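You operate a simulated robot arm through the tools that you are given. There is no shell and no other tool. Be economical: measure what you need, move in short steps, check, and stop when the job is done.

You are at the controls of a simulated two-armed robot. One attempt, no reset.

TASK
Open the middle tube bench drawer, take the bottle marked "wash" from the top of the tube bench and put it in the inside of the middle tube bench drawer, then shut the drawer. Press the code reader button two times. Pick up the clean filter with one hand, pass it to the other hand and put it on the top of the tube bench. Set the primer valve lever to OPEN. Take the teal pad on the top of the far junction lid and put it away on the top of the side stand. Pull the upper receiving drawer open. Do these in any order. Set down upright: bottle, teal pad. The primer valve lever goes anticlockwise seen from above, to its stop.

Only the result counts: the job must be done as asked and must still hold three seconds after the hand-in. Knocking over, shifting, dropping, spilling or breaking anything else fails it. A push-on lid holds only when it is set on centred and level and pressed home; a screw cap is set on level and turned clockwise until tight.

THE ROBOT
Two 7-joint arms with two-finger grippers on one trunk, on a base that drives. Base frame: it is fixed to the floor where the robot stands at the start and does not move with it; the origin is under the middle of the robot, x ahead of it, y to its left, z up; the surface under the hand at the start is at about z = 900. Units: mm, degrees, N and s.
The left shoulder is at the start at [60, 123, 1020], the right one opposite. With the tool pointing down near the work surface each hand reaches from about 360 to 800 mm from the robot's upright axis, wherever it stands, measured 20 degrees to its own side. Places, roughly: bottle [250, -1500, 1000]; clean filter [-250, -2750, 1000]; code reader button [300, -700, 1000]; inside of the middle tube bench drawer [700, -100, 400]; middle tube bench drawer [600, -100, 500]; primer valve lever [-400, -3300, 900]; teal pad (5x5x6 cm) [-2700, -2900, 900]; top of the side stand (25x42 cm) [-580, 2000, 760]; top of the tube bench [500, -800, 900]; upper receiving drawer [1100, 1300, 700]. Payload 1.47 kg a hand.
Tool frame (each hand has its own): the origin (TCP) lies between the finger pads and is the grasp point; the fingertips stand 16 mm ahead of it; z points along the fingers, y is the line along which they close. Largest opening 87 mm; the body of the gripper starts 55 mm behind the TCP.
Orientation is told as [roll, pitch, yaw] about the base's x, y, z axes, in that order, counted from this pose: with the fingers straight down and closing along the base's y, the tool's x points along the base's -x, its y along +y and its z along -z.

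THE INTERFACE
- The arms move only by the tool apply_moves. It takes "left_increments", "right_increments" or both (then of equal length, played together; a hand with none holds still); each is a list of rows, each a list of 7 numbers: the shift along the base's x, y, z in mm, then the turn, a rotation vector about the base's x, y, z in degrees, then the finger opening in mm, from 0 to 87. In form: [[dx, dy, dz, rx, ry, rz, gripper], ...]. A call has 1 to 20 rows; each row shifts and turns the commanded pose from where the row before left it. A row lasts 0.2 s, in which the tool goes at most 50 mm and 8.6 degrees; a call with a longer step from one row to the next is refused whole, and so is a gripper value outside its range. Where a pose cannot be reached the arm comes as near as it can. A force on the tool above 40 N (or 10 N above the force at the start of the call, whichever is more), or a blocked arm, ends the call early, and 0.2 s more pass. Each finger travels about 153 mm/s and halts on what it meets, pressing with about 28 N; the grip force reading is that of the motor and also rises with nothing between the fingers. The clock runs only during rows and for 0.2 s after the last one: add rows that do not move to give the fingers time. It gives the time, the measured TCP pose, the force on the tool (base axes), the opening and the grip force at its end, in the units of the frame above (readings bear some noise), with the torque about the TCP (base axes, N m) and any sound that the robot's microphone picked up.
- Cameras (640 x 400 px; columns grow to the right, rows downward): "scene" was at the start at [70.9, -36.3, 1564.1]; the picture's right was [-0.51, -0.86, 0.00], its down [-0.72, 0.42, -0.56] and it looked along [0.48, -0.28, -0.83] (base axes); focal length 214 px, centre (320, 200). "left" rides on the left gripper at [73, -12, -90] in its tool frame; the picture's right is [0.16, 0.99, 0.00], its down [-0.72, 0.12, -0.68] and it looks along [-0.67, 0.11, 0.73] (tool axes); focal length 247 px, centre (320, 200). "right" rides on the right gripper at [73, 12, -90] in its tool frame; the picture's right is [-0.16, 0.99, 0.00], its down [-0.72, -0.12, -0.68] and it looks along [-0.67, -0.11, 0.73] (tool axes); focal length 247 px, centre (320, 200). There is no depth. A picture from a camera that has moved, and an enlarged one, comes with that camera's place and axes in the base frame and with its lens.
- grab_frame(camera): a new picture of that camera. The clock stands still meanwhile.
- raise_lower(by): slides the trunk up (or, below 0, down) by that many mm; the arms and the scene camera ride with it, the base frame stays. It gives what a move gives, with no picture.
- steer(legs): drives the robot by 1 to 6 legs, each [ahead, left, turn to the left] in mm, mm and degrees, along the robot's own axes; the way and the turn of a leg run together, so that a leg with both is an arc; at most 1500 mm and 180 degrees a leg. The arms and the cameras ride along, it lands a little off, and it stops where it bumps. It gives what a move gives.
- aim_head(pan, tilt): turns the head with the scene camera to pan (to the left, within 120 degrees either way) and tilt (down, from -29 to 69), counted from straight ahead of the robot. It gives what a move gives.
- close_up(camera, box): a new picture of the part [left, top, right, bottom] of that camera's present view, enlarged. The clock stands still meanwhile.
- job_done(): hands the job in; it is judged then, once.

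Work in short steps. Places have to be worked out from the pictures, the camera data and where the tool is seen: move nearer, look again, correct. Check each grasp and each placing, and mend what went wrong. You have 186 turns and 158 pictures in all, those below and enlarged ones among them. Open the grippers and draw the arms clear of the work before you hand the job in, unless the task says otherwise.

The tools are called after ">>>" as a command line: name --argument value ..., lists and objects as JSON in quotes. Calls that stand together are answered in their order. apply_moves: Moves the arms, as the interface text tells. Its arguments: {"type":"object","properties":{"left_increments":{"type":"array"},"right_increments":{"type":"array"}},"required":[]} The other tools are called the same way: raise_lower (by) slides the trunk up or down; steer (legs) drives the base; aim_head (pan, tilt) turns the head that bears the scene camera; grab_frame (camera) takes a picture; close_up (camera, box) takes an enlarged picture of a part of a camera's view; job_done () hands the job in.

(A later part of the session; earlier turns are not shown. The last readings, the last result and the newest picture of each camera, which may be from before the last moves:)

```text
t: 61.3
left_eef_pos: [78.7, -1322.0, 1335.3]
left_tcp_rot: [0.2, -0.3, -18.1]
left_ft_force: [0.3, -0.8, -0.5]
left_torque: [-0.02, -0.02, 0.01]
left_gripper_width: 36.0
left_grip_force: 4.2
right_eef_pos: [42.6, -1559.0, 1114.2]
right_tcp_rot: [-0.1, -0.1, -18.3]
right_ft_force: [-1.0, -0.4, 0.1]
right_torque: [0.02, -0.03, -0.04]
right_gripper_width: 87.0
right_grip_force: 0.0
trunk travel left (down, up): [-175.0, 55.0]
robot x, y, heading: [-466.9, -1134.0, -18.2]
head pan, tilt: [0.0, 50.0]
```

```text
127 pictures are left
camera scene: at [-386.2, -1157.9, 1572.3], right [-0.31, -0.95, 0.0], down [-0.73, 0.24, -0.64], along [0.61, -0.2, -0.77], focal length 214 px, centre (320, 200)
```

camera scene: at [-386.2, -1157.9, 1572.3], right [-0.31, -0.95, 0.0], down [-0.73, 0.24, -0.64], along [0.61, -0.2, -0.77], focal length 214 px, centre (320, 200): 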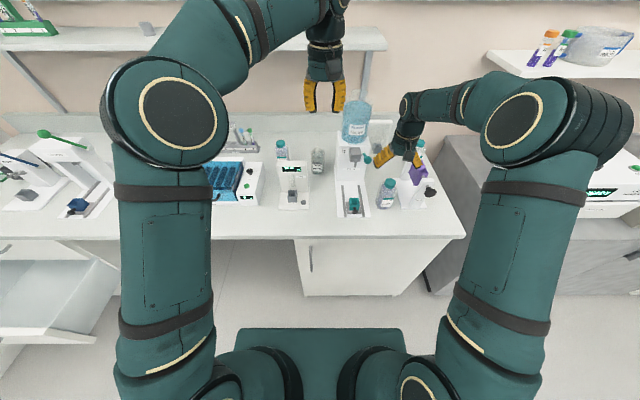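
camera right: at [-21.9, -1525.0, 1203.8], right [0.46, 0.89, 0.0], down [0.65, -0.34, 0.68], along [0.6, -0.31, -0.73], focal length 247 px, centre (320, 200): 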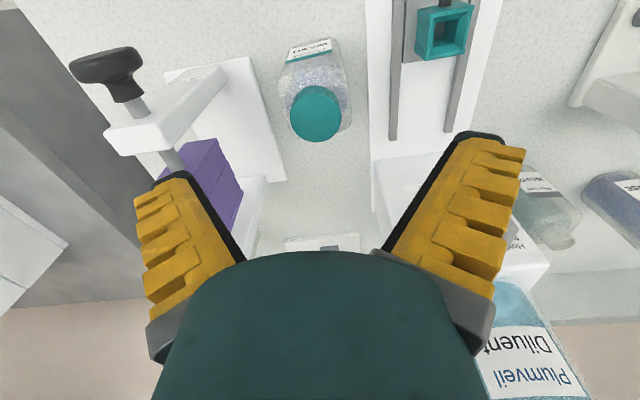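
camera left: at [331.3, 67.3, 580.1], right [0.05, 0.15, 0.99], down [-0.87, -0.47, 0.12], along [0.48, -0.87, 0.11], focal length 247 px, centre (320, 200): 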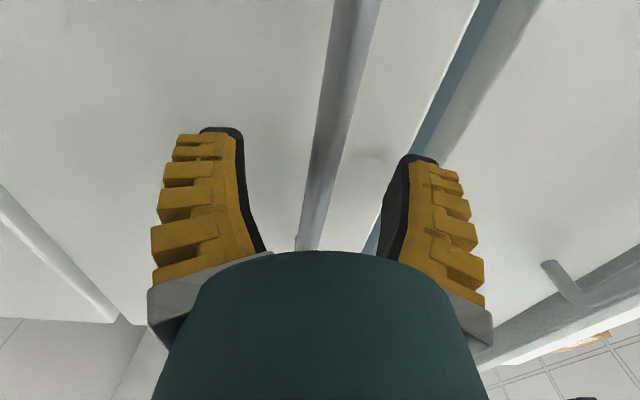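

Cap confirmed at about [47,-1563]. I descend around the bottle's shoulder and close.

>>> apply_moves --right_increments '[[2, -2, -30, 0, 0, 0, 87], [2, -2, -30, 0, 0, 0, 87], [0, 0, -30, 0, 0, 0, 87], [0, 0, -25, 0, 0, 0, 87], [0, 0, -14, 0, 0, 0, 87], [0, 0, 0, 0, 0, 0, 87]]'

>>> grab_frame --camera "right"

```text
t: 62.7
left_eef_pos: [79.6, -1321.5, 1334.2]
left_tcp_rot: [0.0, -0.2, -18.2]
left_ft_force: [-0.6, 0.6, -0.2]
left_torque: [0.02, -0.03, -0.04]
left_gripper_width: 36.1
left_grip_force: 4.4
right_eef_pos: [48.1, -1565.5, 983.5]
right_tcp_rot: [0.1, 0.0, -18.4]
right_ft_force: [0.6, 0.1, -0.5]
right_torque: [0.01, 0.02, 0.0]
right_gripper_width: 87.0
right_grip_force: 0.1
trunk travel left (down, up): [-175.0, 55.0]
robot x, y, heading: [-468.5, -1134.7, -18.6]
head pan, tilt: [0.0, 50.0]
```

```text
126 pictures are left
camera right: at [-17.5, -1530.6, 1072.8], right [0.46, 0.89, 0.0], down [0.65, -0.34, 0.68], along [0.6, -0.31, -0.73], focal length 247 px, centre (320, 200)
```

right: 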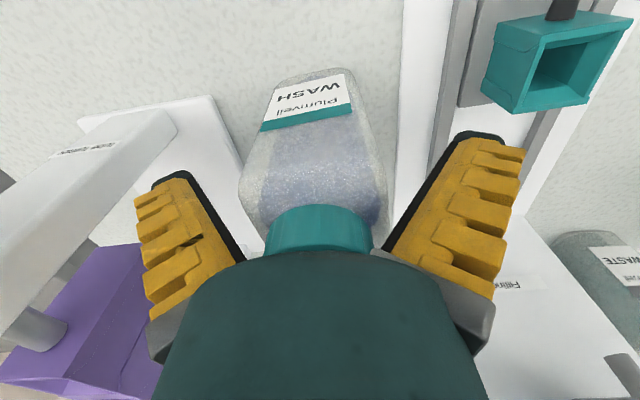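

Bottle is centred between fingers and nearly aligned; I close and check the grip.

>>> apply_moves --right_increments '[[0, 0, 0, 0, 0, 0, 70], [0, 0, 0, 0, 0, 0, 50], [0, 0, 0, 0, 0, 0, 40], [0, 0, 0, 0, 0, 0, 30], [0, 0, 0, 0, 0, 0, 30]]'

>>> grab_frame --camera "right"

```text
t: 63.9
left_eef_pos: [80.2, -1321.7, 1334.2]
left_tcp_rot: [0.1, -0.1, -18.2]
left_ft_force: [0.1, 0.2, -1.5]
left_torque: [0.01, 0.02, 0.04]
left_gripper_width: 36.2
left_grip_force: 4.3
right_eef_pos: [47.6, -1564.4, 983.8]
right_tcp_rot: [0.0, 0.0, -18.3]
right_ft_force: [1.1, 0.0, 0.7]
right_torque: [0.01, -0.02, -0.01]
right_gripper_width: 60.0
right_grip_force: 27.9
trunk travel left (down, up): [-175.0, 55.0]
robot x, y, heading: [-467.7, -1131.3, -18.4]
head pan, tilt: [0.0, 50.0]
```

```text
125 pictures are left
camera right: at [-17.2, -1530.7, 1072.7], right [0.46, 0.89, 0.0], down [0.65, -0.34, 0.68], along [0.6, -0.31, -0.73], focal length 247 px, centre (320, 200)
```

right: 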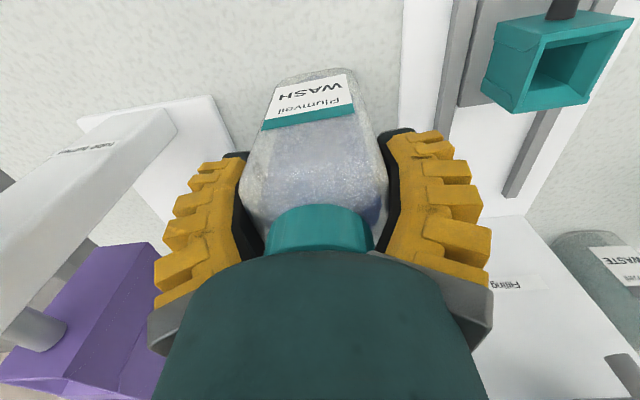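

Held at 60 mm. I lift straight up and drive back, then left to the open drawer.

>>> apply_moves --right_increments '[[0, 0, 20, 0, 0, 0, 30], [0, 0, 40, 0, 0, 0, 30], [0, 0, 45, 0, 0, 0, 30], [0, 0, 45, 0, 0, 0, 30], [0, 0, 45, 0, 0, 0, 30]]'

>>> grab_frame --camera "scene"

>>> steer --legs '[[-300, 0, 0], [0, 1282, 0]]'

>>> aim_head --pan 0 --tilt 60

>>> grab_frame --camera "scene"

```text
t: 65.1
left_eef_pos: [79.0, -1320.7, 1336.4]
left_tcp_rot: [0.1, -0.2, -18.1]
left_ft_force: [0.3, 0.4, 0.1]
left_torque: [0.01, -0.05, 0.0]
left_gripper_width: 36.1
left_grip_force: 4.5
right_eef_pos: [46.8, -1565.5, 1181.4]
right_tcp_rot: [0.0, 0.1, -18.3]
right_ft_force: [-0.9, 0.8, -1.6]
right_torque: [0.03, 0.01, -0.03]
right_gripper_width: 59.8
right_grip_force: 27.5
trunk travel left (down, up): [-175.0, 55.0]
robot x, y, heading: [-470.4, -1133.0, -18.5]
head pan, tilt: [0.0, 50.0]
```

```text
124 pictures are left
camera scene: at [-385.5, -1157.7, 1572.2], right [-0.31, -0.95, 0.0], down [-0.73, 0.24, -0.64], along [0.61, -0.2, -0.77], focal length 214 px, centre (320, 200)
```

scene: 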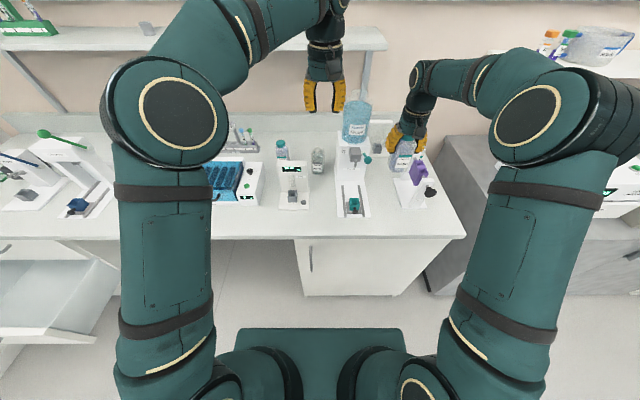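

```text
t: 78.3
left_eef_pos: [204.1, 8.6, 1333.6]
left_tcp_rot: [0.1, -0.1, -17.6]
left_ft_force: [-0.2, -0.7, 0.0]
left_torque: [0.04, 0.03, 0.02]
left_gripper_width: 36.0
left_grip_force: 4.2
right_eef_pos: [172.7, -235.1, 1180.4]
right_tcp_rot: [0.0, 0.0, -17.7]
right_ft_force: [-0.7, 0.4, -2.2]
right_torque: [-0.01, -0.01, 0.0]
right_gripper_width: 59.2
right_grip_force: 28.4
trunk travel left (down, up): [-175.0, 55.0]
robot x, y, heading: [-346.2, 193.9, -17.9]
head pan, tilt: [0.0, 50.0]
```

```text
t: 79.0
left_eef_pos: [203.6, 8.1, 1335.1]
left_tcp_rot: [0.2, -0.2, -17.6]
left_ft_force: [0.3, -0.1, 0.8]
left_torque: [-0.01, -0.01, 0.01]
left_gripper_width: 36.4
left_grip_force: 4.6
right_eef_pos: [171.9, -236.2, 1180.6]
right_tcp_rot: [0.0, 0.0, -17.7]
right_ft_force: [0.4, 0.2, -2.2]
right_torque: [0.04, -0.02, -0.01]
right_gripper_width: 59.3
right_grip_force: 27.6
trunk travel left (down, up): [-175.0, 55.0]
robot x, y, heading: [-345.3, 194.4, -17.7]
head pan, tilt: [0.0, 60.0]
```

```text
123 pictures are left
camera scene: at [-272.4, 170.9, 1559.6], right [-0.3, -0.95, 0.0], down [-0.82, 0.26, -0.5], along [0.48, -0.15, -0.87], focal length 214 px, centre (320, 200)
```

scene: 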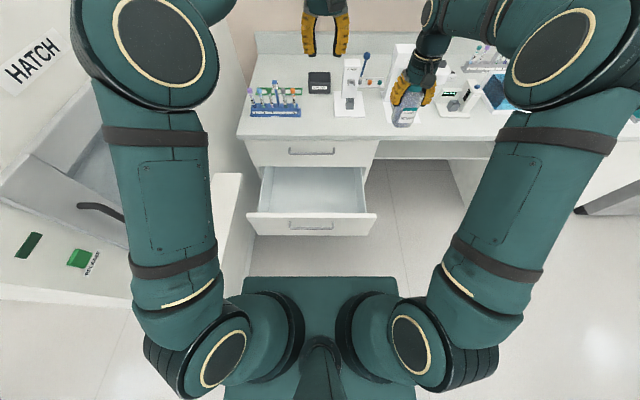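

Bottle held, drawer in front. I move the left hand aside, drive 90 mm closer, then bring the bottle over the drawer centre (about [307,30]).

>>> apply_moves --left_increments '[[-7.4, 41.6, 0, 0, 0, 0, 36], [-7.4, 41.6, 0, 0, 0, 0, 36], [-7.4, 41.6, 0, 0, 0, 0, 36], [-7.4, 41.6, 0, 0, 0, 0, 36], [-7.4, 41.6, 0, 0, 0, 0, 36]]'

>>> steer --legs '[[90, 0, 0]]'

>>> apply_moves --right_increments '[[3, 36, 0, 0, 0, 0, 30], [3, 36, 0, 0, 0, 0, 30], [6, 36, 0, 0, 0, 0, 30], [6, 36, 0, 0, 0, 0, 30], [6, 36, 0, 0, 0, 0, 30], [6, 36, 0, 0, 0, 0, 30], [6, 36, 0, 0, 0, 0, 30], [6, 36, 0, 0, 0, 0, 30], [0, 0, 0, 0, 0, 0, 30]]'

>>> raise_lower --by -170

>>> grab_frame --camera "scene"

>>> grab_frame --camera "right"

```text
t: 80.2
left_eef_pos: [165.7, 215.8, 1333.9]
left_tcp_rot: [0.0, -0.3, -17.7]
left_ft_force: [-0.1, -1.1, -0.5]
left_torque: [-0.01, -0.02, 0.01]
left_gripper_width: 41.7
left_grip_force: 4.2
right_eef_pos: [170.6, -235.3, 1181.8]
right_tcp_rot: [0.0, 0.0, -17.7]
right_ft_force: [-0.4, -0.2, -1.6]
right_torque: [-0.02, -0.04, -0.02]
right_gripper_width: 59.0
right_grip_force: 28.2
trunk travel left (down, up): [-175.0, 55.0]
robot x, y, heading: [-346.9, 194.6, -18.0]
head pan, tilt: [0.0, 60.0]
```

```text
t: 81.3
left_eef_pos: [251.5, 186.8, 1332.0]
left_tcp_rot: [0.2, -0.1, -17.7]
left_ft_force: [-0.1, -0.8, 0.2]
left_torque: [0.0, 0.03, -0.01]
left_gripper_width: 41.5
left_grip_force: 4.5
right_eef_pos: [256.0, -264.9, 1179.8]
right_tcp_rot: [0.0, 0.1, -17.8]
right_ft_force: [0.4, 0.3, -2.6]
right_torque: [-0.02, 0.0, -0.03]
right_gripper_width: 59.2
right_grip_force: 28.2
trunk travel left (down, up): [-175.0, 55.0]
robot x, y, heading: [-260.3, 168.2, -18.0]
head pan, tilt: [0.0, 60.0]
```

```text
t: 83.3
left_eef_pos: [247.9, 185.5, 1332.8]
left_tcp_rot: [0.1, -0.1, -17.7]
left_ft_force: [0.0, 0.1, -0.8]
left_torque: [-0.01, 0.02, 0.01]
left_gripper_width: 41.9
left_grip_force: 4.0
right_eef_pos: [298.0, 24.0, 1181.3]
right_tcp_rot: [-0.1, 0.0, -17.9]
right_ft_force: [-0.7, -0.1, -2.2]
right_torque: [0.02, 0.01, 0.01]
right_gripper_width: 59.0
right_grip_force: 28.1
trunk travel left (down, up): [-175.0, 55.0]
robot x, y, heading: [-263.2, 170.6, -17.8]
head pan, tilt: [0.0, 60.0]
```

```text
t: 85.3
left_eef_pos: [249.3, 187.3, 1162.5]
left_tcp_rot: [0.0, -0.2, -17.6]
left_ft_force: [0.4, 0.5, 0.1]
left_torque: [0.02, 0.0, -0.02]
left_gripper_width: 42.0
left_grip_force: 4.2
right_eef_pos: [296.6, 24.3, 1012.8]
right_tcp_rot: [0.0, 0.0, -17.9]
right_ft_force: [0.6, -0.2, -2.0]
right_torque: [0.01, 0.01, 0.01]
right_gripper_width: 59.2
right_grip_force: 28.1
trunk travel left (down, up): [-5.0, 225.0]
robot x, y, heading: [-262.5, 164.3, -17.7]
head pan, tilt: [0.0, 60.0]
```

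```text
122 pictures are left
camera scene: at [-188.7, 144.1, 1389.7], right [-0.31, -0.95, 0.0], down [-0.82, 0.26, -0.5], along [0.48, -0.15, -0.87], focal length 214 px, centre (320, 200)
```

scene: 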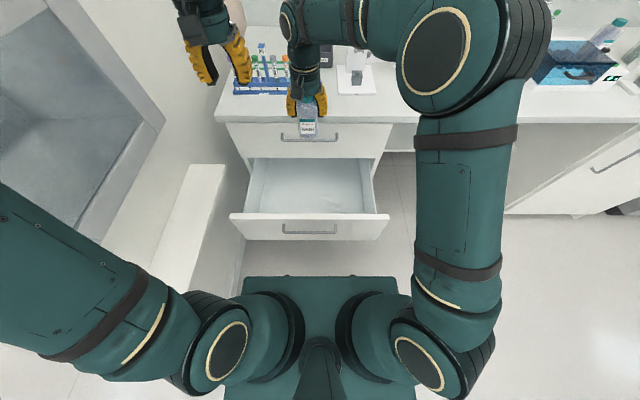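

```text
121 pictures are left
camera right: at [231.4, 58.4, 1102.0], right [0.45, 0.89, 0.0], down [0.65, -0.33, 0.68], along [0.61, -0.31, -0.73], focal length 247 px, centre (320, 200)
```

right: 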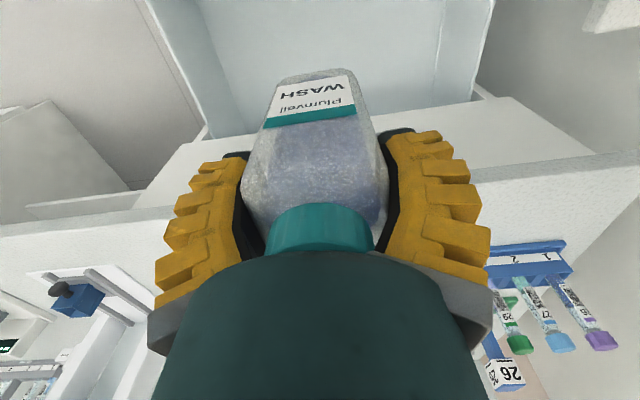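

Bottle is over the drawer centre. I lower in stages, checking the arm against the bench.

>>> apply_moves --right_increments '[[0, 0, -40, 0, 0, 0, 30], [0, 0, -45, 0, 0, 0, 30], [0, 0, -45, 0, 0, 0, 30], [0, 0, -45, 0, 0, 0, 30], [0, 0, -45, 0, 0, 0, 30], [0, 0, -30, 0, 0, 0, 30]]'

>>> grab_frame --camera "scene"

>>> grab_frame --camera "right"

```text
t: 86.7
left_eef_pos: [250.0, 187.2, 1163.1]
left_tcp_rot: [0.2, 0.0, -17.7]
left_ft_force: [0.2, 0.1, 0.8]
left_torque: [-0.02, 0.01, -0.01]
left_gripper_width: 41.7
left_grip_force: 4.4
right_eef_pos: [295.6, 25.2, 761.2]
right_tcp_rot: [0.0, 0.0, -17.8]
right_ft_force: [-0.2, 0.9, -1.5]
right_torque: [0.0, 0.01, -0.02]
right_gripper_width: 59.1
right_grip_force: 27.1
trunk travel left (down, up): [-5.0, 225.0]
robot x, y, heading: [-265.9, 167.5, -17.9]
head pan, tilt: [0.0, 60.0]
```

```text
120 pictures are left
camera scene: at [-188.2, 144.0, 1389.6], right [-0.31, -0.95, 0.0], down [-0.82, 0.26, -0.5], along [0.48, -0.15, -0.87], focal length 214 px, centre (320, 200)
```

scene: 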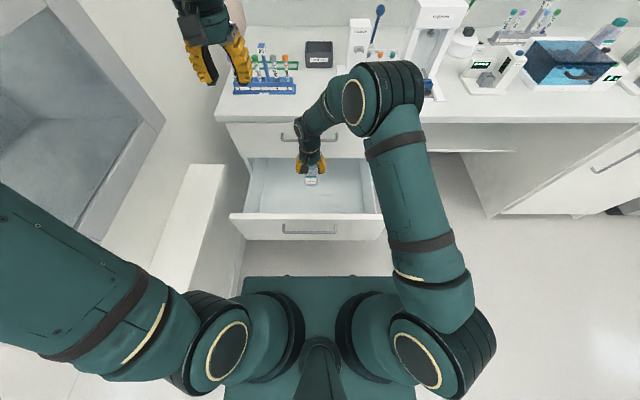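

```text
119 pictures are left
camera right: at [230.2, 58.5, 850.9], right [0.45, 0.89, 0.0], down [0.65, -0.33, 0.68], along [0.61, -0.31, -0.73], focal length 247 px, centre (320, 200)
```

right: 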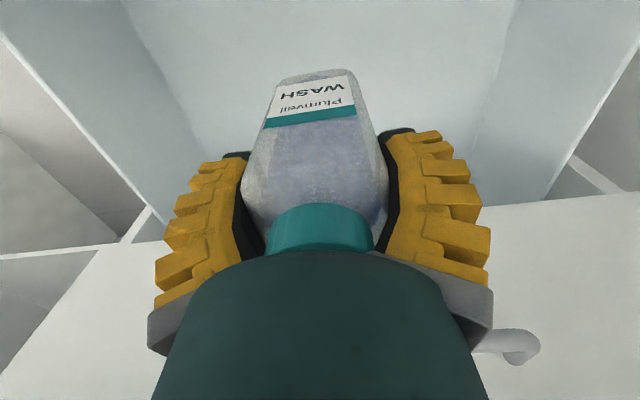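

The elbow stays clear of the bench. I lower further to z≈600 then creep to contact.

>>> apply_moves --right_increments '[[0, 0, -40, 0, 0, 0, 30], [0, 0, -40, 0, 0, 0, 30], [0, 0, -40, 0, 0, 0, 30], [0, 0, -40, 0, 0, 0, 30], [0, 0, 0, 0, 0, 0, 30]]'

>>> grab_frame --camera "scene"

>>> grab_frame --camera "right"

```text
t: 87.9
left_eef_pos: [249.7, 186.2, 1162.5]
left_tcp_rot: [0.0, -0.3, -17.7]
left_ft_force: [-0.4, -0.1, -1.0]
left_torque: [0.0, 0.01, -0.03]
left_gripper_width: 41.7
left_grip_force: 4.0
right_eef_pos: [298.4, 24.9, 601.1]
right_tcp_rot: [0.0, 0.0, -17.8]
right_ft_force: [1.0, -0.3, -3.0]
right_torque: [0.01, 0.0, 0.0]
right_gripper_width: 58.9
right_grip_force: 28.0
trunk travel left (down, up): [-5.0, 225.0]
robot x, y, heading: [-261.3, 169.3, -17.9]
head pan, tilt: [0.0, 60.0]
```

```text
118 pictures are left
camera scene: at [-188.7, 144.1, 1389.6], right [-0.31, -0.95, 0.0], down [-0.82, 0.26, -0.5], along [0.48, -0.15, -0.87], focal length 214 px, centre (320, 200)
```

scene: 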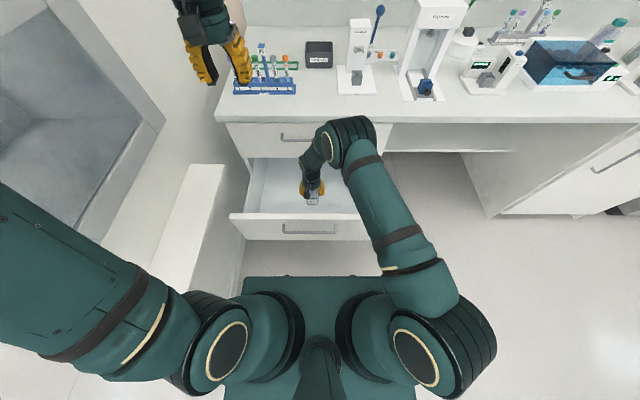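

```text
117 pictures are left
camera right: at [231.6, 58.2, 690.8], right [0.45, 0.89, 0.0], down [0.65, -0.33, 0.68], along [0.61, -0.31, -0.73], focal length 247 px, centre (320, 200)
```

right: 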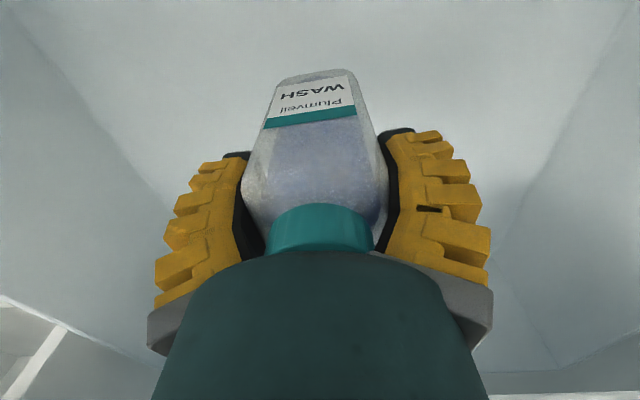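

Creeping down with small steps to feel the drawer floor.

>>> apply_moves --right_increments '[[0, 0, -20, 0, 0, 0, 30], [0, 0, -15, 0, 0, 0, 30], [0, 0, -6, 0, 0, 0, 30], [0, 0, -6, 0, 0, 0, 30], [0, 0, -6, 0, 0, 0, 30], [0, 0, -6, 0, 0, 0, 30], [0, 0, -6, 0, 0, 0, 30]]'

```text
t: 89.5
left_eef_pos: [250.0, 186.7, 1163.2]
left_tcp_rot: [0.0, -0.2, -17.7]
left_ft_force: [-0.1, 0.1, 0.4]
left_torque: [0.0, 0.02, -0.02]
left_gripper_width: 42.1
left_grip_force: 4.7
right_eef_pos: [297.0, 24.2, 537.8]
right_tcp_rot: [0.0, 0.0, -17.8]
right_ft_force: [-0.3, 0.6, -2.9]
right_torque: [0.01, 0.03, 0.03]
right_gripper_width: 58.9
right_grip_force: 28.5
trunk travel left (down, up): [-5.0, 225.0]
robot x, y, heading: [-261.9, 171.4, -17.7]
head pan, tilt: [0.0, 60.0]
```

Not yet in contact; continuing down.

>>> apply_moves --right_increments '[[0, 0, -5, 0, 0, 0, 30], [0, 0, -5, 0, 0, 0, 30], [0, 0, -5, 0, 0, 0, 30], [0, 0, -5, 0, 0, 0, 30], [0, 0, -5, 0, 0, 0, 30], [0, 0, -5, 0, 0, 0, 30], [0, 0, -5, 0, 0, 0, 30]]'

>>> grab_frame --camera "right"

```text
t: 91.1
left_eef_pos: [248.7, 187.7, 1163.6]
left_tcp_rot: [0.1, -0.2, -17.7]
left_ft_force: [0.2, 0.0, 0.7]
left_torque: [-0.01, 0.04, 0.02]
left_gripper_width: 42.0
left_grip_force: 4.1
right_eef_pos: [299.1, 24.0, 504.1]
right_tcp_rot: [0.0, -0.3, -17.8]
right_ft_force: [-0.9, -2.0, 11.1]
right_torque: [0.0, 0.33, 0.06]
right_gripper_width: 59.0
right_grip_force: 27.5
trunk travel left (down, up): [-5.0, 225.0]
robot x, y, heading: [-266.1, 170.1, -17.9]
head pan, tilt: [0.0, 60.0]
```

```text
116 pictures are left
camera right: at [232.4, 57.7, 593.4], right [0.45, 0.89, 0.0], down [0.65, -0.33, 0.68], along [0.61, -0.31, -0.73], focal length 247 px, centre (320, 200)
```

right: 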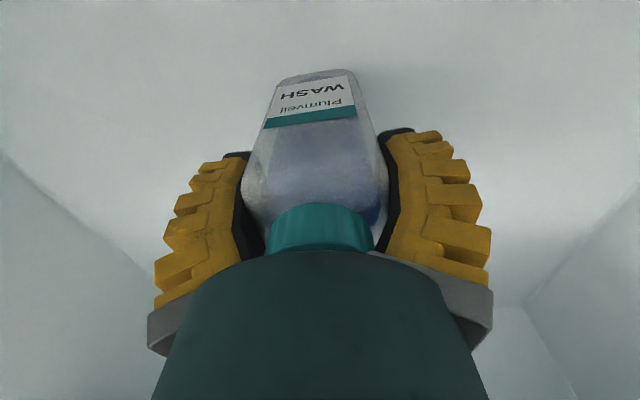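

Contact (11 N up) at z≈504: bottle on the floor. I open gently and lift out straight.

>>> apply_moves --right_increments '[[0, 0, 2, 0, 0, 0, 58], [0, 0, 0, 0, 0, 0, 64], [0, 0, 0, 0, 0, 0, 74], [0, 0, 0, 0, 0, 0, 87], [0, 0, 0, 0, 0, 0, 87], [0, 0, 20, 0, 0, 0, 87], [0, 0, 30, 0, 0, 0, 87], [0, 0, 40, 0, 0, 0, 87], [0, 0, 40, 0, 0, 0, 87]]'

>>> grab_frame --camera "right"

```text
t: 93.1
left_eef_pos: [249.8, 185.9, 1162.7]
left_tcp_rot: [0.1, -0.2, -17.7]
left_ft_force: [-0.5, 0.1, -0.2]
left_torque: [-0.01, -0.01, -0.01]
left_gripper_width: 41.9
left_grip_force: 4.8
right_eef_pos: [297.8, 25.9, 635.4]
right_tcp_rot: [0.0, 0.1, -17.8]
right_ft_force: [-0.4, 0.2, 0.7]
right_torque: [0.02, 0.01, 0.0]
right_gripper_width: 86.9
right_grip_force: 0.0
trunk travel left (down, up): [-5.0, 225.0]
robot x, y, heading: [-265.5, 166.6, -17.6]
head pan, tilt: [0.0, 60.0]
```

```text
115 pictures are left
camera right: at [231.5, 57.6, 725.7], right [0.45, 0.89, 0.0], down [0.65, -0.33, 0.68], along [0.61, -0.31, -0.73], focal length 247 px, centre (320, 200)
```

right: 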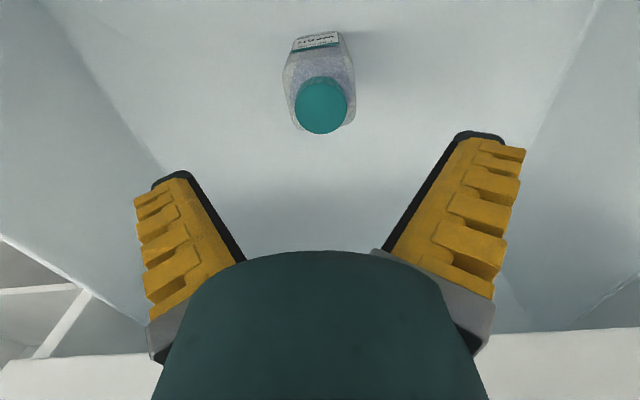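

Bottle stands upright in the drawer. I lift the right hand out, back the robot off, and prepare the left fist (pointing forward) to push the drawer shut.

>>> apply_moves --right_increments '[[0, 0, 45, 0, 0, 0, 87], [0, 0, 45, 0, 0, 0, 87], [0, 0, 45, 0, 0, 0, 87], [0, 0, 45, 0, 0, 0, 87], [0, 0, 45, 0, 0, 0, 87], [0, 0, 45, 0, 0, 0, 87], [0, 0, 45, 0, 0, 0, 87], [0, 0, 45, 0, 0, 0, 87], [0, 0, 45, 0, 0, 0, 87], [-9, -27, 30, 0, 0, 0, 87], [-13, -40, 0, 0, 0, 0, 87], [-13, -40, 0, 0, 0, 0, 87], [-13, -40, 0, 0, 0, 0, 87], [-13, -40, 0, 0, 0, 0, 87]]'

>>> steer --legs '[[-257, -68, 0]]'

>>> apply_moves --left_increments '[[0, -2.9, -23.9, -2.58, -7.76, 0, 0], [0, -2.9, -23.9, -2.58, -7.76, 0, 0], [0, -2.9, -23.9, -2.58, -7.76, 0, 0], [0, -2.9, -23.9, -2.58, -7.76, 0, 0], [0, -2.9, -23.9, -2.58, -7.76, 0, 0], [0, -2.9, -23.9, -2.58, -7.76, 0, 0], [0, -2.9, -23.9, -2.58, -7.76, 0, 0], [0, -2.9, -23.9, -2.58, -7.76, 0, 0], [0, -2.9, -23.9, -2.58, -7.76, 0, 0], [0, -2.9, -23.9, -2.58, -7.76, 0, 0], [0, -2.9, -23.9, -2.58, -7.76, 0, 0], [0, 0, 0, 0, 0, 0, 0]]'

>>> apply_moves --left_increments '[[5.3, -4.7, -34.5, 7.76, -2.58, 0, 0], [5.3, -4.7, -34.5, 7.76, -2.58, 0, 0], [5.3, -4.7, -34.5, 7.76, -2.58, 0, 0], [5.3, -4.7, -34.5, 7.76, -2.58, 0, 0], [5.3, -4.7, -34.5, 7.76, -2.58, 0, 0], [5.3, -4.7, -34.5, 7.76, -2.58, 0, 0], [5.3, -4.7, -34.5, 7.76, -2.58, 0, 0], [5.3, -4.7, -34.5, 7.76, -2.58, 0, 0], [5.3, -4.7, -34.5, 7.76, -2.58, 0, 0], [5.3, -4.7, -34.5, 7.76, -2.58, 0, 0], [5.3, -4.7, -34.5, 7.76, -2.58, 0, 0], [0, 0, 0, 0, 0, 0, 0]]'

>>> grab_frame --camera "scene"

>>> grab_frame --camera "left"

```text
t: 96.1
left_eef_pos: [250.3, 186.4, 1162.4]
left_tcp_rot: [0.1, -0.2, -17.7]
left_ft_force: [-0.1, -0.4, 0.4]
left_torque: [0.01, 0.01, -0.01]
left_gripper_width: 42.0
left_grip_force: 4.2
right_eef_pos: [235.8, -165.3, 1068.7]
right_tcp_rot: [0.0, 0.1, -17.8]
right_ft_force: [0.1, 0.1, -0.7]
right_torque: [0.0, -0.01, -0.02]
right_gripper_width: 87.3
right_grip_force: 0.0
trunk travel left (down, up): [-5.0, 225.0]
robot x, y, heading: [-261.7, 166.8, -17.6]
head pan, tilt: [0.0, 60.0]
```

```text
t: 97.9
left_eef_pos: [-11.6, 198.8, 1163.4]
left_tcp_rot: [0.1, -0.2, -17.8]
left_ft_force: [-1.0, 0.7, -0.2]
left_torque: [-0.03, -0.03, -0.05]
left_gripper_width: 42.1
left_grip_force: 4.4
right_eef_pos: [-24.3, -152.2, 1070.7]
right_tcp_rot: [0.1, 0.0, -18.0]
right_ft_force: [-0.4, -0.2, 0.4]
right_torque: [0.0, -0.01, -0.01]
right_gripper_width: 86.9
right_grip_force: 0.1
trunk travel left (down, up): [-5.0, 225.0]
robot x, y, heading: [-521.6, 179.5, -17.9]
head pan, tilt: [0.0, 60.0]
```

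```text
t: 100.5
left_eef_pos: [2.2, 122.3, 972.6]
left_tcp_rot: [-9.4, -82.6, -8.5]
left_ft_force: [0.3, 0.4, 0.5]
left_torque: [-0.02, -0.02, 0.01]
left_gripper_width: 0.0
left_grip_force: 27.6
left hand out of reach, approached as far as the arm can: row 8, 9, 10, 11
right_eef_pos: [-24.5, -151.3, 1070.3]
right_tcp_rot: [0.0, 0.0, -18.0]
right_ft_force: [-0.1, -0.4, -0.3]
right_torque: [-0.03, -0.01, -0.02]
right_gripper_width: 87.0
right_grip_force: 0.1
trunk travel left (down, up): [-5.0, 225.0]
robot x, y, heading: [-522.7, 179.8, -18.0]
head pan, tilt: [0.0, 60.0]
```

```text
t: 103.1
left_eef_pos: [59.4, 73.3, 590.9]
left_tcp_rot: [90.5, -1.2, -100.9]
left_ft_force: [-0.1, -0.6, -0.3]
left_torque: [-0.01, 0.0, -0.01]
left_gripper_width: 0.2
left_grip_force: 28.0
right_eef_pos: [-23.8, -151.6, 1070.6]
right_tcp_rot: [0.0, 0.0, -18.1]
right_ft_force: [0.0, 0.0, 0.2]
right_torque: [0.01, -0.01, -0.01]
right_gripper_width: 86.9
right_grip_force: 0.0
trunk travel left (down, up): [-5.0, 225.0]
robot x, y, heading: [-518.7, 181.2, -18.1]
head pan, tilt: [0.0, 60.0]
```

```text
114 pictures are left
camera scene: at [-448.4, 157.5, 1389.6], right [-0.31, -0.95, 0.0], down [-0.82, 0.27, -0.5], along [0.48, -0.15, -0.87], focal length 214 px, centre (320, 200)
```

scene: 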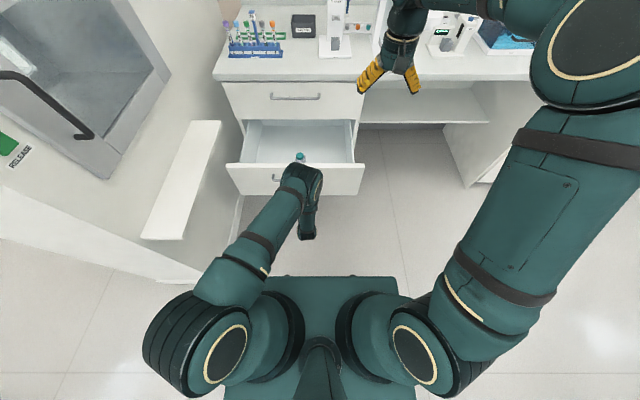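

```text
113 pictures are left
camera left: at [-14.9, 161.8, 578.3], right [0.03, 0.18, 0.98], down [-0.8, -0.58, 0.13], along [0.59, -0.8, 0.13], focal length 247 px, centre (320, 200)
```

left: 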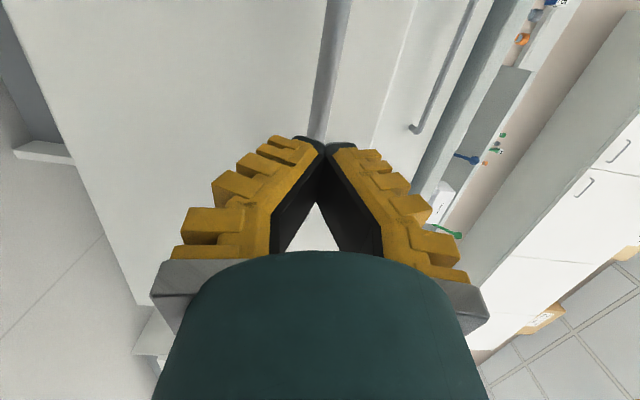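

Fist faces the drawer front near the handle height; I drop 70 mm below the handle and straighten yaw, then drive forward to push.

>>> apply_moves --left_increments '[[0, 0, -35, 0, 0, -4, 0], [0, 0, -35, 0, 0, -3.5, 0], [0, 0, 0, 0, 0, 0, 0]]'

>>> steer --legs '[[200, 0, 0]]'

>>> grab_frame --camera "scene"

```text
t: 103.9
left_eef_pos: [60.2, 73.3, 520.7]
left_tcp_rot: [90.4, -1.2, -108.4]
left_ft_force: [0.4, 0.3, -0.1]
left_torque: [0.01, 0.01, -0.02]
left_gripper_width: 0.0
left_grip_force: 27.9
right_eef_pos: [-24.0, -152.6, 1069.2]
right_tcp_rot: [0.0, 0.0, -17.9]
right_ft_force: [0.2, 1.0, 0.1]
right_torque: [0.02, 0.0, -0.02]
right_gripper_width: 86.6
right_grip_force: 0.1
trunk travel left (down, up): [-5.0, 225.0]
robot x, y, heading: [-518.9, 180.4, -18.0]
head pan, tilt: [0.0, 60.0]
```

```text
t: 105.5
left_eef_pos: [247.4, 10.8, 520.7]
left_tcp_rot: [90.4, -1.4, -108.5]
left_ft_force: [0.4, 1.2, -0.4]
left_torque: [0.0, 0.0, 0.0]
left_gripper_width: 0.0
left_grip_force: 27.8
right_eef_pos: [163.6, -215.5, 1068.9]
right_tcp_rot: [0.0, 0.1, -18.2]
right_ft_force: [1.2, -0.2, -0.1]
right_torque: [-0.02, -0.02, 0.03]
right_gripper_width: 87.2
right_grip_force: 0.1
trunk travel left (down, up): [-5.0, 225.0]
robot x, y, heading: [-332.3, 122.4, -18.3]
head pan, tilt: [0.0, 60.0]
```

```text
112 pictures are left
camera scene: at [-259.4, 95.5, 1389.5], right [-0.31, -0.95, 0.0], down [-0.82, 0.27, -0.5], along [0.47, -0.16, -0.87], focal length 214 px, centre (320, 200)
```

scene: 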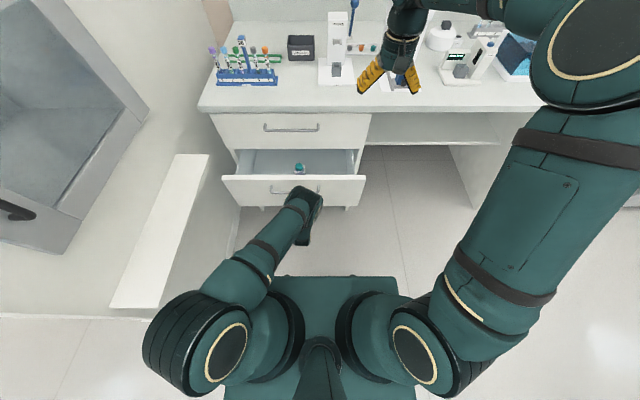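

Drawer is closing and the bottle stands. I pull the right hand back for clearance and push on.

>>> apply_moves --right_increments '[[-30, 10, 20, 0, 0, 0, 87], [-30, 10, 20, 0, 0, 0, 87], [-30, 10, 20, 0, 0, 0, 87]]'

>>> steer --legs '[[140, 0, 0]]'

>>> apply_moves --left_increments '[[9.5, -3.2, 0, 0, 0, 0, 0], [9.5, -3.2, 0, 0, 0, 0, 0], [9.5, -3.2, 0, 0, 0, 0, 0], [6, -2, 0, 0, 0, 0, 0], [6, -2, 0, 0, 0, 0, 0], [6, -2, 0, 0, 0, 0, 0], [6, -2, 0, 0, 0, 0, 0]]'

>>> grab_frame --camera "scene"

```text
t: 106.3
left_eef_pos: [247.2, 10.1, 520.1]
left_tcp_rot: [90.4, -1.3, -108.5]
left_ft_force: [-0.3, 0.2, 0.6]
left_torque: [0.0, 0.03, 0.0]
left_gripper_width: 0.0
left_grip_force: 27.9
right_eef_pos: [72.6, -186.3, 1129.3]
right_tcp_rot: [0.0, 0.0, -18.2]
right_ft_force: [0.1, 0.0, -0.1]
right_torque: [0.0, 0.0, 0.03]
right_gripper_width: 87.0
right_grip_force: 0.0
trunk travel left (down, up): [-5.0, 225.0]
robot x, y, heading: [-334.1, 122.4, -18.1]
head pan, tilt: [0.0, 60.0]
```

```text
t: 107.7
left_eef_pos: [384.7, -33.7, 519.7]
left_tcp_rot: [90.3, -1.3, -108.4]
left_ft_force: [-0.2, 0.3, 0.9]
left_torque: [0.0, 0.02, 0.0]
left_gripper_width: 0.1
left_grip_force: 28.5
right_eef_pos: [210.6, -230.8, 1128.0]
right_tcp_rot: [0.0, 0.2, -18.0]
right_ft_force: [0.7, -0.4, -0.1]
right_torque: [0.03, 0.0, 0.01]
right_gripper_width: 87.1
right_grip_force: 0.0
trunk travel left (down, up): [-5.0, 225.0]
robot x, y, heading: [-196.7, 75.3, -18.2]
head pan, tilt: [0.0, 60.0]
```

```text
t: 108.5
left_eef_pos: [405.0, -39.2, 518.6]
left_tcp_rot: [90.1, -1.3, -108.4]
left_ft_force: [-17.5, 5.0, 8.7]
left_torque: [0.04, -0.05, 0.18]
left_gripper_width: 6.0
left_grip_force: 28.8
right_eef_pos: [209.0, -228.6, 1128.9]
right_tcp_rot: [0.0, 0.0, -18.0]
right_ft_force: [-0.7, -0.6, -0.6]
right_torque: [0.01, 0.04, 0.04]
right_gripper_width: 86.9
right_grip_force: 0.1
trunk travel left (down, up): [-5.0, 225.0]
robot x, y, heading: [-197.9, 74.8, -18.0]
head pan, tilt: [0.0, 60.0]
stopped in row 4 (left hand): the force on the tool passed its limit at 50 N (the readings are from after the stop); the commanded pose is now the measured one
```

```text
111 pictures are left
camera scene: at [-125.9, 52.0, 1389.7], right [-0.31, -0.95, 0.0], down [-0.82, 0.27, -0.5], along [0.48, -0.15, -0.87], focal length 214 px, centre (320, 200)
```

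scene: 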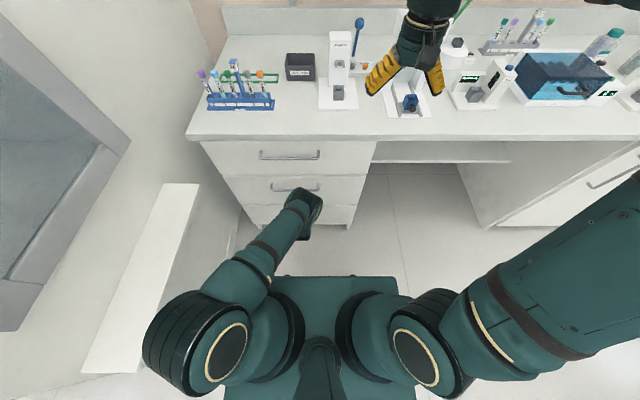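

Drawer hit its stop. I drive back, restore the left hand to pointing down, and verify it stays closed.

>>> steer --legs '[[-300, 0, 0]]'

>>> apply_moves --left_increments '[[-5.3, 4.7, 34.5, -7.76, 2.58, 0, 30], [-5.3, 4.7, 34.5, -7.76, 2.58, 0, 30], [-5.3, 4.7, 34.5, -7.76, 2.58, 0, 30], [-5.3, 4.7, 34.5, -7.76, 2.58, 0, 30], [-5.3, 4.7, 34.5, -7.76, 2.58, 0, 30], [-5.3, 4.7, 34.5, -7.76, 2.58, 0, 30], [-5.3, 4.7, 34.5, -7.76, 2.58, 0, 30], [-5.3, 4.7, 34.5, -7.76, 2.58, 0, 30], [-5.3, 4.7, 34.5, -7.76, 2.58, 0, 30], [-5.3, 4.7, 34.5, -7.76, 2.58, 0, 30], [-5.3, 4.7, 34.5, -7.76, 2.58, 0, 30]]'

>>> apply_moves --left_increments '[[0, 0, 23.9, 2.58, 7.76, 0, 30], [0, 0, 23.9, 2.58, 7.76, 0, 30], [0, 0, 23.9, 2.58, 7.76, 0, 30], [0, 0, 23.9, 2.58, 7.76, 0, 30], [0, 0, 23.9, 2.58, 7.76, 0, 30], [0, 0, 23.9, 2.58, 7.76, 0, 30], [0, 0, 23.9, 2.58, 7.76, 0, 30], [0, 0, 23.9, 2.58, 7.76, 0, 30], [0, 0, 23.9, 2.58, 7.76, 0, 30], [0, 0, 23.9, 2.58, 7.76, 0, 30], [0, 0, 23.9, 2.58, 7.76, 0, 30], [0, 0, 0, 0, 0, 0, 87]]'

>>> raise_lower --by 170

>>> grab_frame --camera "scene"

```text
t: 110.5
left_eef_pos: [120.9, 52.0, 518.4]
left_tcp_rot: [90.1, -1.4, -108.6]
left_ft_force: [-0.5, 0.2, 0.6]
left_torque: [-0.04, 0.0, 0.03]
left_gripper_width: 0.4
left_grip_force: 28.2
right_eef_pos: [-77.5, -136.2, 1129.7]
right_tcp_rot: [0.0, 0.1, -18.4]
right_ft_force: [-0.8, 0.5, 1.1]
right_torque: [0.01, 0.0, 0.0]
right_gripper_width: 87.0
right_grip_force: 0.1
trunk travel left (down, up): [-5.0, 225.0]
robot x, y, heading: [-485.5, 166.7, -18.3]
head pan, tilt: [0.0, 60.0]
```

```text
t: 113.0
left_eef_pos: [48.2, 80.6, 901.7]
left_tcp_rot: [-97.1, -88.8, 79.1]
left_ft_force: [0.0, 0.6, -0.4]
left_torque: [-0.02, 0.04, -0.03]
left_gripper_width: 36.1
left_grip_force: 4.3
left hand out of reach, approached as far as the arm can: row 10, 11
right_eef_pos: [-76.9, -137.3, 1128.7]
right_tcp_rot: [0.0, 0.0, -18.2]
right_ft_force: [0.6, 0.0, 0.2]
right_torque: [0.01, -0.01, 0.03]
right_gripper_width: 87.0
right_grip_force: 0.0
trunk travel left (down, up): [-5.0, 225.0]
robot x, y, heading: [-480.6, 169.1, -18.4]
head pan, tilt: [0.0, 60.0]
```

```text
t: 115.5
left_eef_pos: [50.5, 77.6, 1165.0]
left_tcp_rot: [0.0, -0.2, -17.2]
left_ft_force: [0.2, 0.0, 0.7]
left_torque: [0.02, 0.04, 0.03]
left_gripper_width: 86.7
left_grip_force: 0.1
right_eef_pos: [-76.2, -137.6, 1130.0]
right_tcp_rot: [0.0, 0.0, -18.2]
right_ft_force: [-0.1, -1.0, 0.6]
right_torque: [0.01, 0.01, -0.01]
right_gripper_width: 87.0
right_grip_force: 0.0
trunk travel left (down, up): [-5.0, 225.0]
robot x, y, heading: [-482.6, 170.0, -18.3]
head pan, tilt: [0.0, 60.0]
```

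```text
t: 117.5
left_eef_pos: [50.1, 77.9, 1333.3]
left_tcp_rot: [0.1, -0.3, -17.2]
left_ft_force: [-0.3, 0.3, -0.8]
left_torque: [0.01, -0.01, 0.01]
left_gripper_width: 87.1
left_grip_force: 0.1
right_eef_pos: [-76.7, -137.6, 1299.0]
right_tcp_rot: [0.0, 0.1, -18.3]
right_ft_force: [-0.2, 0.1, -0.4]
right_torque: [0.0, 0.02, -0.01]
right_gripper_width: 87.0
right_grip_force: 0.0
trunk travel left (down, up): [-175.0, 55.0]
robot x, y, heading: [-485.1, 168.8, -18.4]
head pan, tilt: [0.0, 60.0]
```

```text
110 pictures are left
camera scene: at [-410.0, 144.8, 1559.4], right [-0.31, -0.95, 0.0], down [-0.82, 0.27, -0.5], along [0.47, -0.16, -0.87], focal length 214 px, centre (320, 200)
```

scene: 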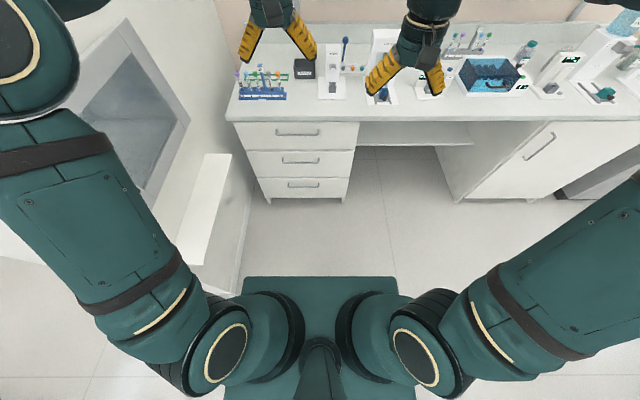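

Drawer is closed. Now I drive right along the aisle toward the filter and primer valve.

>>> steer --legs '[[60, -1300, 0], [0, -1000, 0]]'

>>> aim_head --pan -25 --tilt 40

>>> grab_frame --camera "scene"

>>> aim_head --pan 15 --tilt 40

>>> grab_frame --camera "scene"

```text
t: 138.0
left_eef_pos: [-608.0, -2147.1, 1333.7]
left_tcp_rot: [0.1, -0.3, -16.6]
left_ft_force: [0.8, 0.3, 0.1]
left_torque: [-0.03, -0.05, 0.02]
left_gripper_width: 87.0
left_grip_force: 0.1
right_eef_pos: [-732.9, -2363.9, 1298.4]
right_tcp_rot: [0.0, 0.0, -17.7]
right_ft_force: [0.0, -0.2, 0.7]
right_torque: [-0.04, -0.01, -0.02]
right_gripper_width: 87.0
right_grip_force: 0.1
trunk travel left (down, up): [-175.0, 55.0]
robot x, y, heading: [-1145.4, -2060.0, -17.5]
head pan, tilt: [0.0, 60.0]
```

```text
t: 138.9
left_eef_pos: [-607.6, -2147.5, 1334.9]
left_tcp_rot: [0.1, -0.2, -16.6]
left_ft_force: [0.3, 0.6, 0.0]
left_torque: [0.01, 0.02, -0.02]
left_gripper_width: 87.0
left_grip_force: 0.1
right_eef_pos: [-733.1, -2365.1, 1299.6]
right_tcp_rot: [0.0, -0.1, -17.7]
right_ft_force: [-0.5, -0.3, 0.2]
right_torque: [0.04, 0.02, -0.01]
right_gripper_width: 86.9
right_grip_force: 0.1
trunk travel left (down, up): [-175.0, 55.0]
robot x, y, heading: [-1143.5, -2064.1, -17.8]
head pan, tilt: [-25.0, 40.0]
```

```text
109 pictures are left
camera scene: at [-1070.0, -2122.5, 1586.3], right [-0.68, -0.74, 0.0], down [-0.47, 0.44, -0.77], along [0.56, -0.52, -0.64], focal length 214 px, centre (320, 200)
```

scene: 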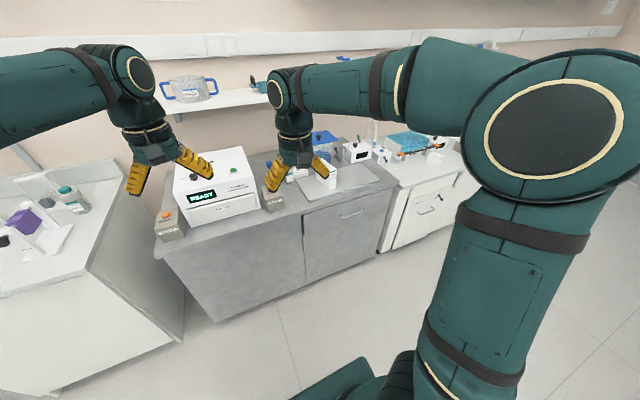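

```text
t: 139.9
left_eef_pos: [-607.4, -2147.3, 1334.3]
left_tcp_rot: [0.0, -0.3, -16.6]
left_ft_force: [-0.1, 0.0, -0.1]
left_torque: [0.03, 0.02, 0.0]
left_gripper_width: 86.7
left_grip_force: 0.1
right_eef_pos: [-732.8, -2363.7, 1299.1]
right_tcp_rot: [0.0, 0.1, -17.6]
right_ft_force: [-0.4, 0.3, -0.7]
right_torque: [0.02, -0.02, 0.01]
right_gripper_width: 86.9
right_grip_force: 0.0
trunk travel left (down, up): [-175.0, 55.0]
robot x, y, heading: [-1142.8, -2062.2, -17.6]
head pan, tilt: [15.0, 40.0]
```

```text
108 pictures are left
camera scene: at [-1047.6, -2069.0, 1586.3], right [-0.05, -1.0, 0.0], down [-0.64, 0.03, -0.77], along [0.77, -0.04, -0.64], focal length 214 px, centre (320, 200)
```

scene: 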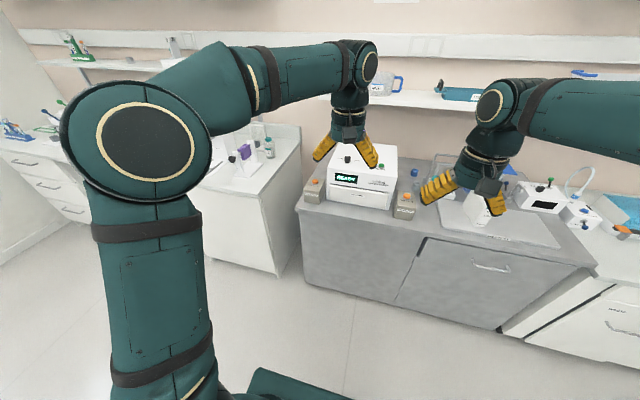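

The filter should sit near the sink area behind the right gripper. I drive closer and look.

>>> steer --legs '[[0, -300, 0], [340, 0, 0]]'

>>> aim_head --pan -10 --tilt 45

>>> grab_frame --camera "scene"

>>> grab_frame --camera "right"

>>> grab_frame --camera "left"

```text
t: 145.0
left_eef_pos: [-378.9, -2534.5, 1333.9]
left_tcp_rot: [0.1, -0.2, -16.4]
left_ft_force: [-0.3, 0.1, -0.3]
left_torque: [0.0, 0.0, -0.01]
left_gripper_width: 87.1
left_grip_force: 0.0
right_eef_pos: [-501.7, -2753.2, 1297.9]
right_tcp_rot: [0.0, 0.2, -17.5]
right_ft_force: [0.9, -0.1, 0.2]
right_torque: [-0.02, 0.02, 0.0]
right_gripper_width: 87.0
right_grip_force: 0.0
trunk travel left (down, up): [-175.0, 55.0]
robot x, y, heading: [-914.5, -2449.3, -17.3]
head pan, tilt: [15.0, 40.0]
```

```text
t: 145.9
left_eef_pos: [-379.2, -2533.2, 1334.7]
left_tcp_rot: [0.2, -0.5, -16.5]
left_ft_force: [0.0, 0.4, -0.1]
left_torque: [0.02, 0.02, -0.02]
left_gripper_width: 87.0
left_grip_force: 0.1
right_eef_pos: [-502.8, -2750.3, 1298.3]
right_tcp_rot: [0.0, -0.1, -17.6]
right_ft_force: [-0.4, -0.1, -0.6]
right_torque: [0.01, -0.02, 0.01]
right_gripper_width: 87.0
right_grip_force: 0.0
trunk travel left (down, up): [-175.0, 55.0]
robot x, y, heading: [-915.7, -2450.8, -17.4]
head pan, tilt: [-10.0, 45.0]
```

```text
107 pictures are left
camera scene: at [-831.2, -2491.0, 1579.1], right [-0.46, -0.89, 0.0], down [-0.63, 0.33, -0.71], along [0.63, -0.33, -0.71], focal length 214 px, centre (320, 200)
```

scene: 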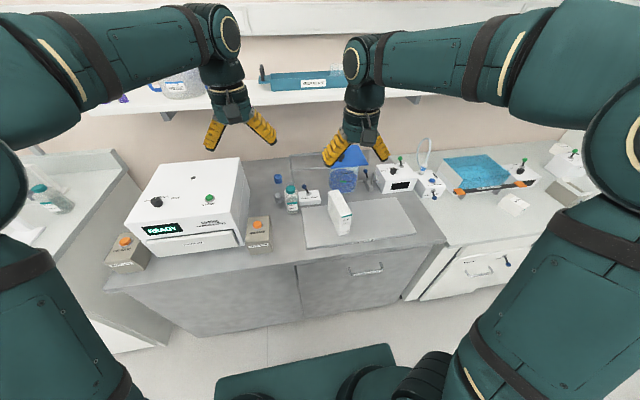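

```text
106 pictures are left
camera right: at [-568.8, -2718.2, 1388.3], right [0.45, 0.89, 0.0], down [0.66, -0.33, 0.68], along [0.61, -0.3, -0.73], focal length 247 px, centre (320, 200)
```

right: 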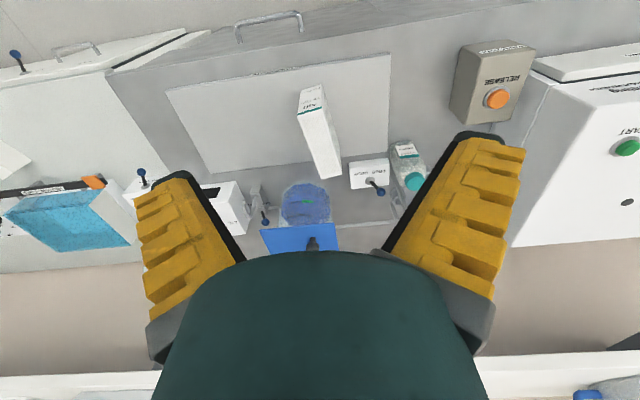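

```text
105 pictures are left
camera left: at [-453.2, -2524.6, 1424.0], right [0.13, 0.99, 0.0], down [0.72, -0.09, 0.68], along [0.68, -0.09, -0.73], focal length 247 px, centre (320, 200)
```

left: 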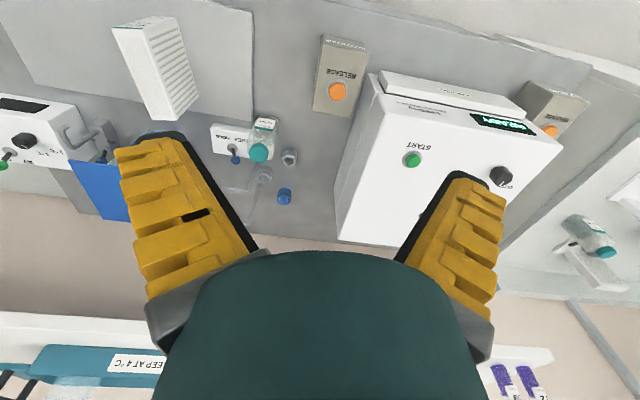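

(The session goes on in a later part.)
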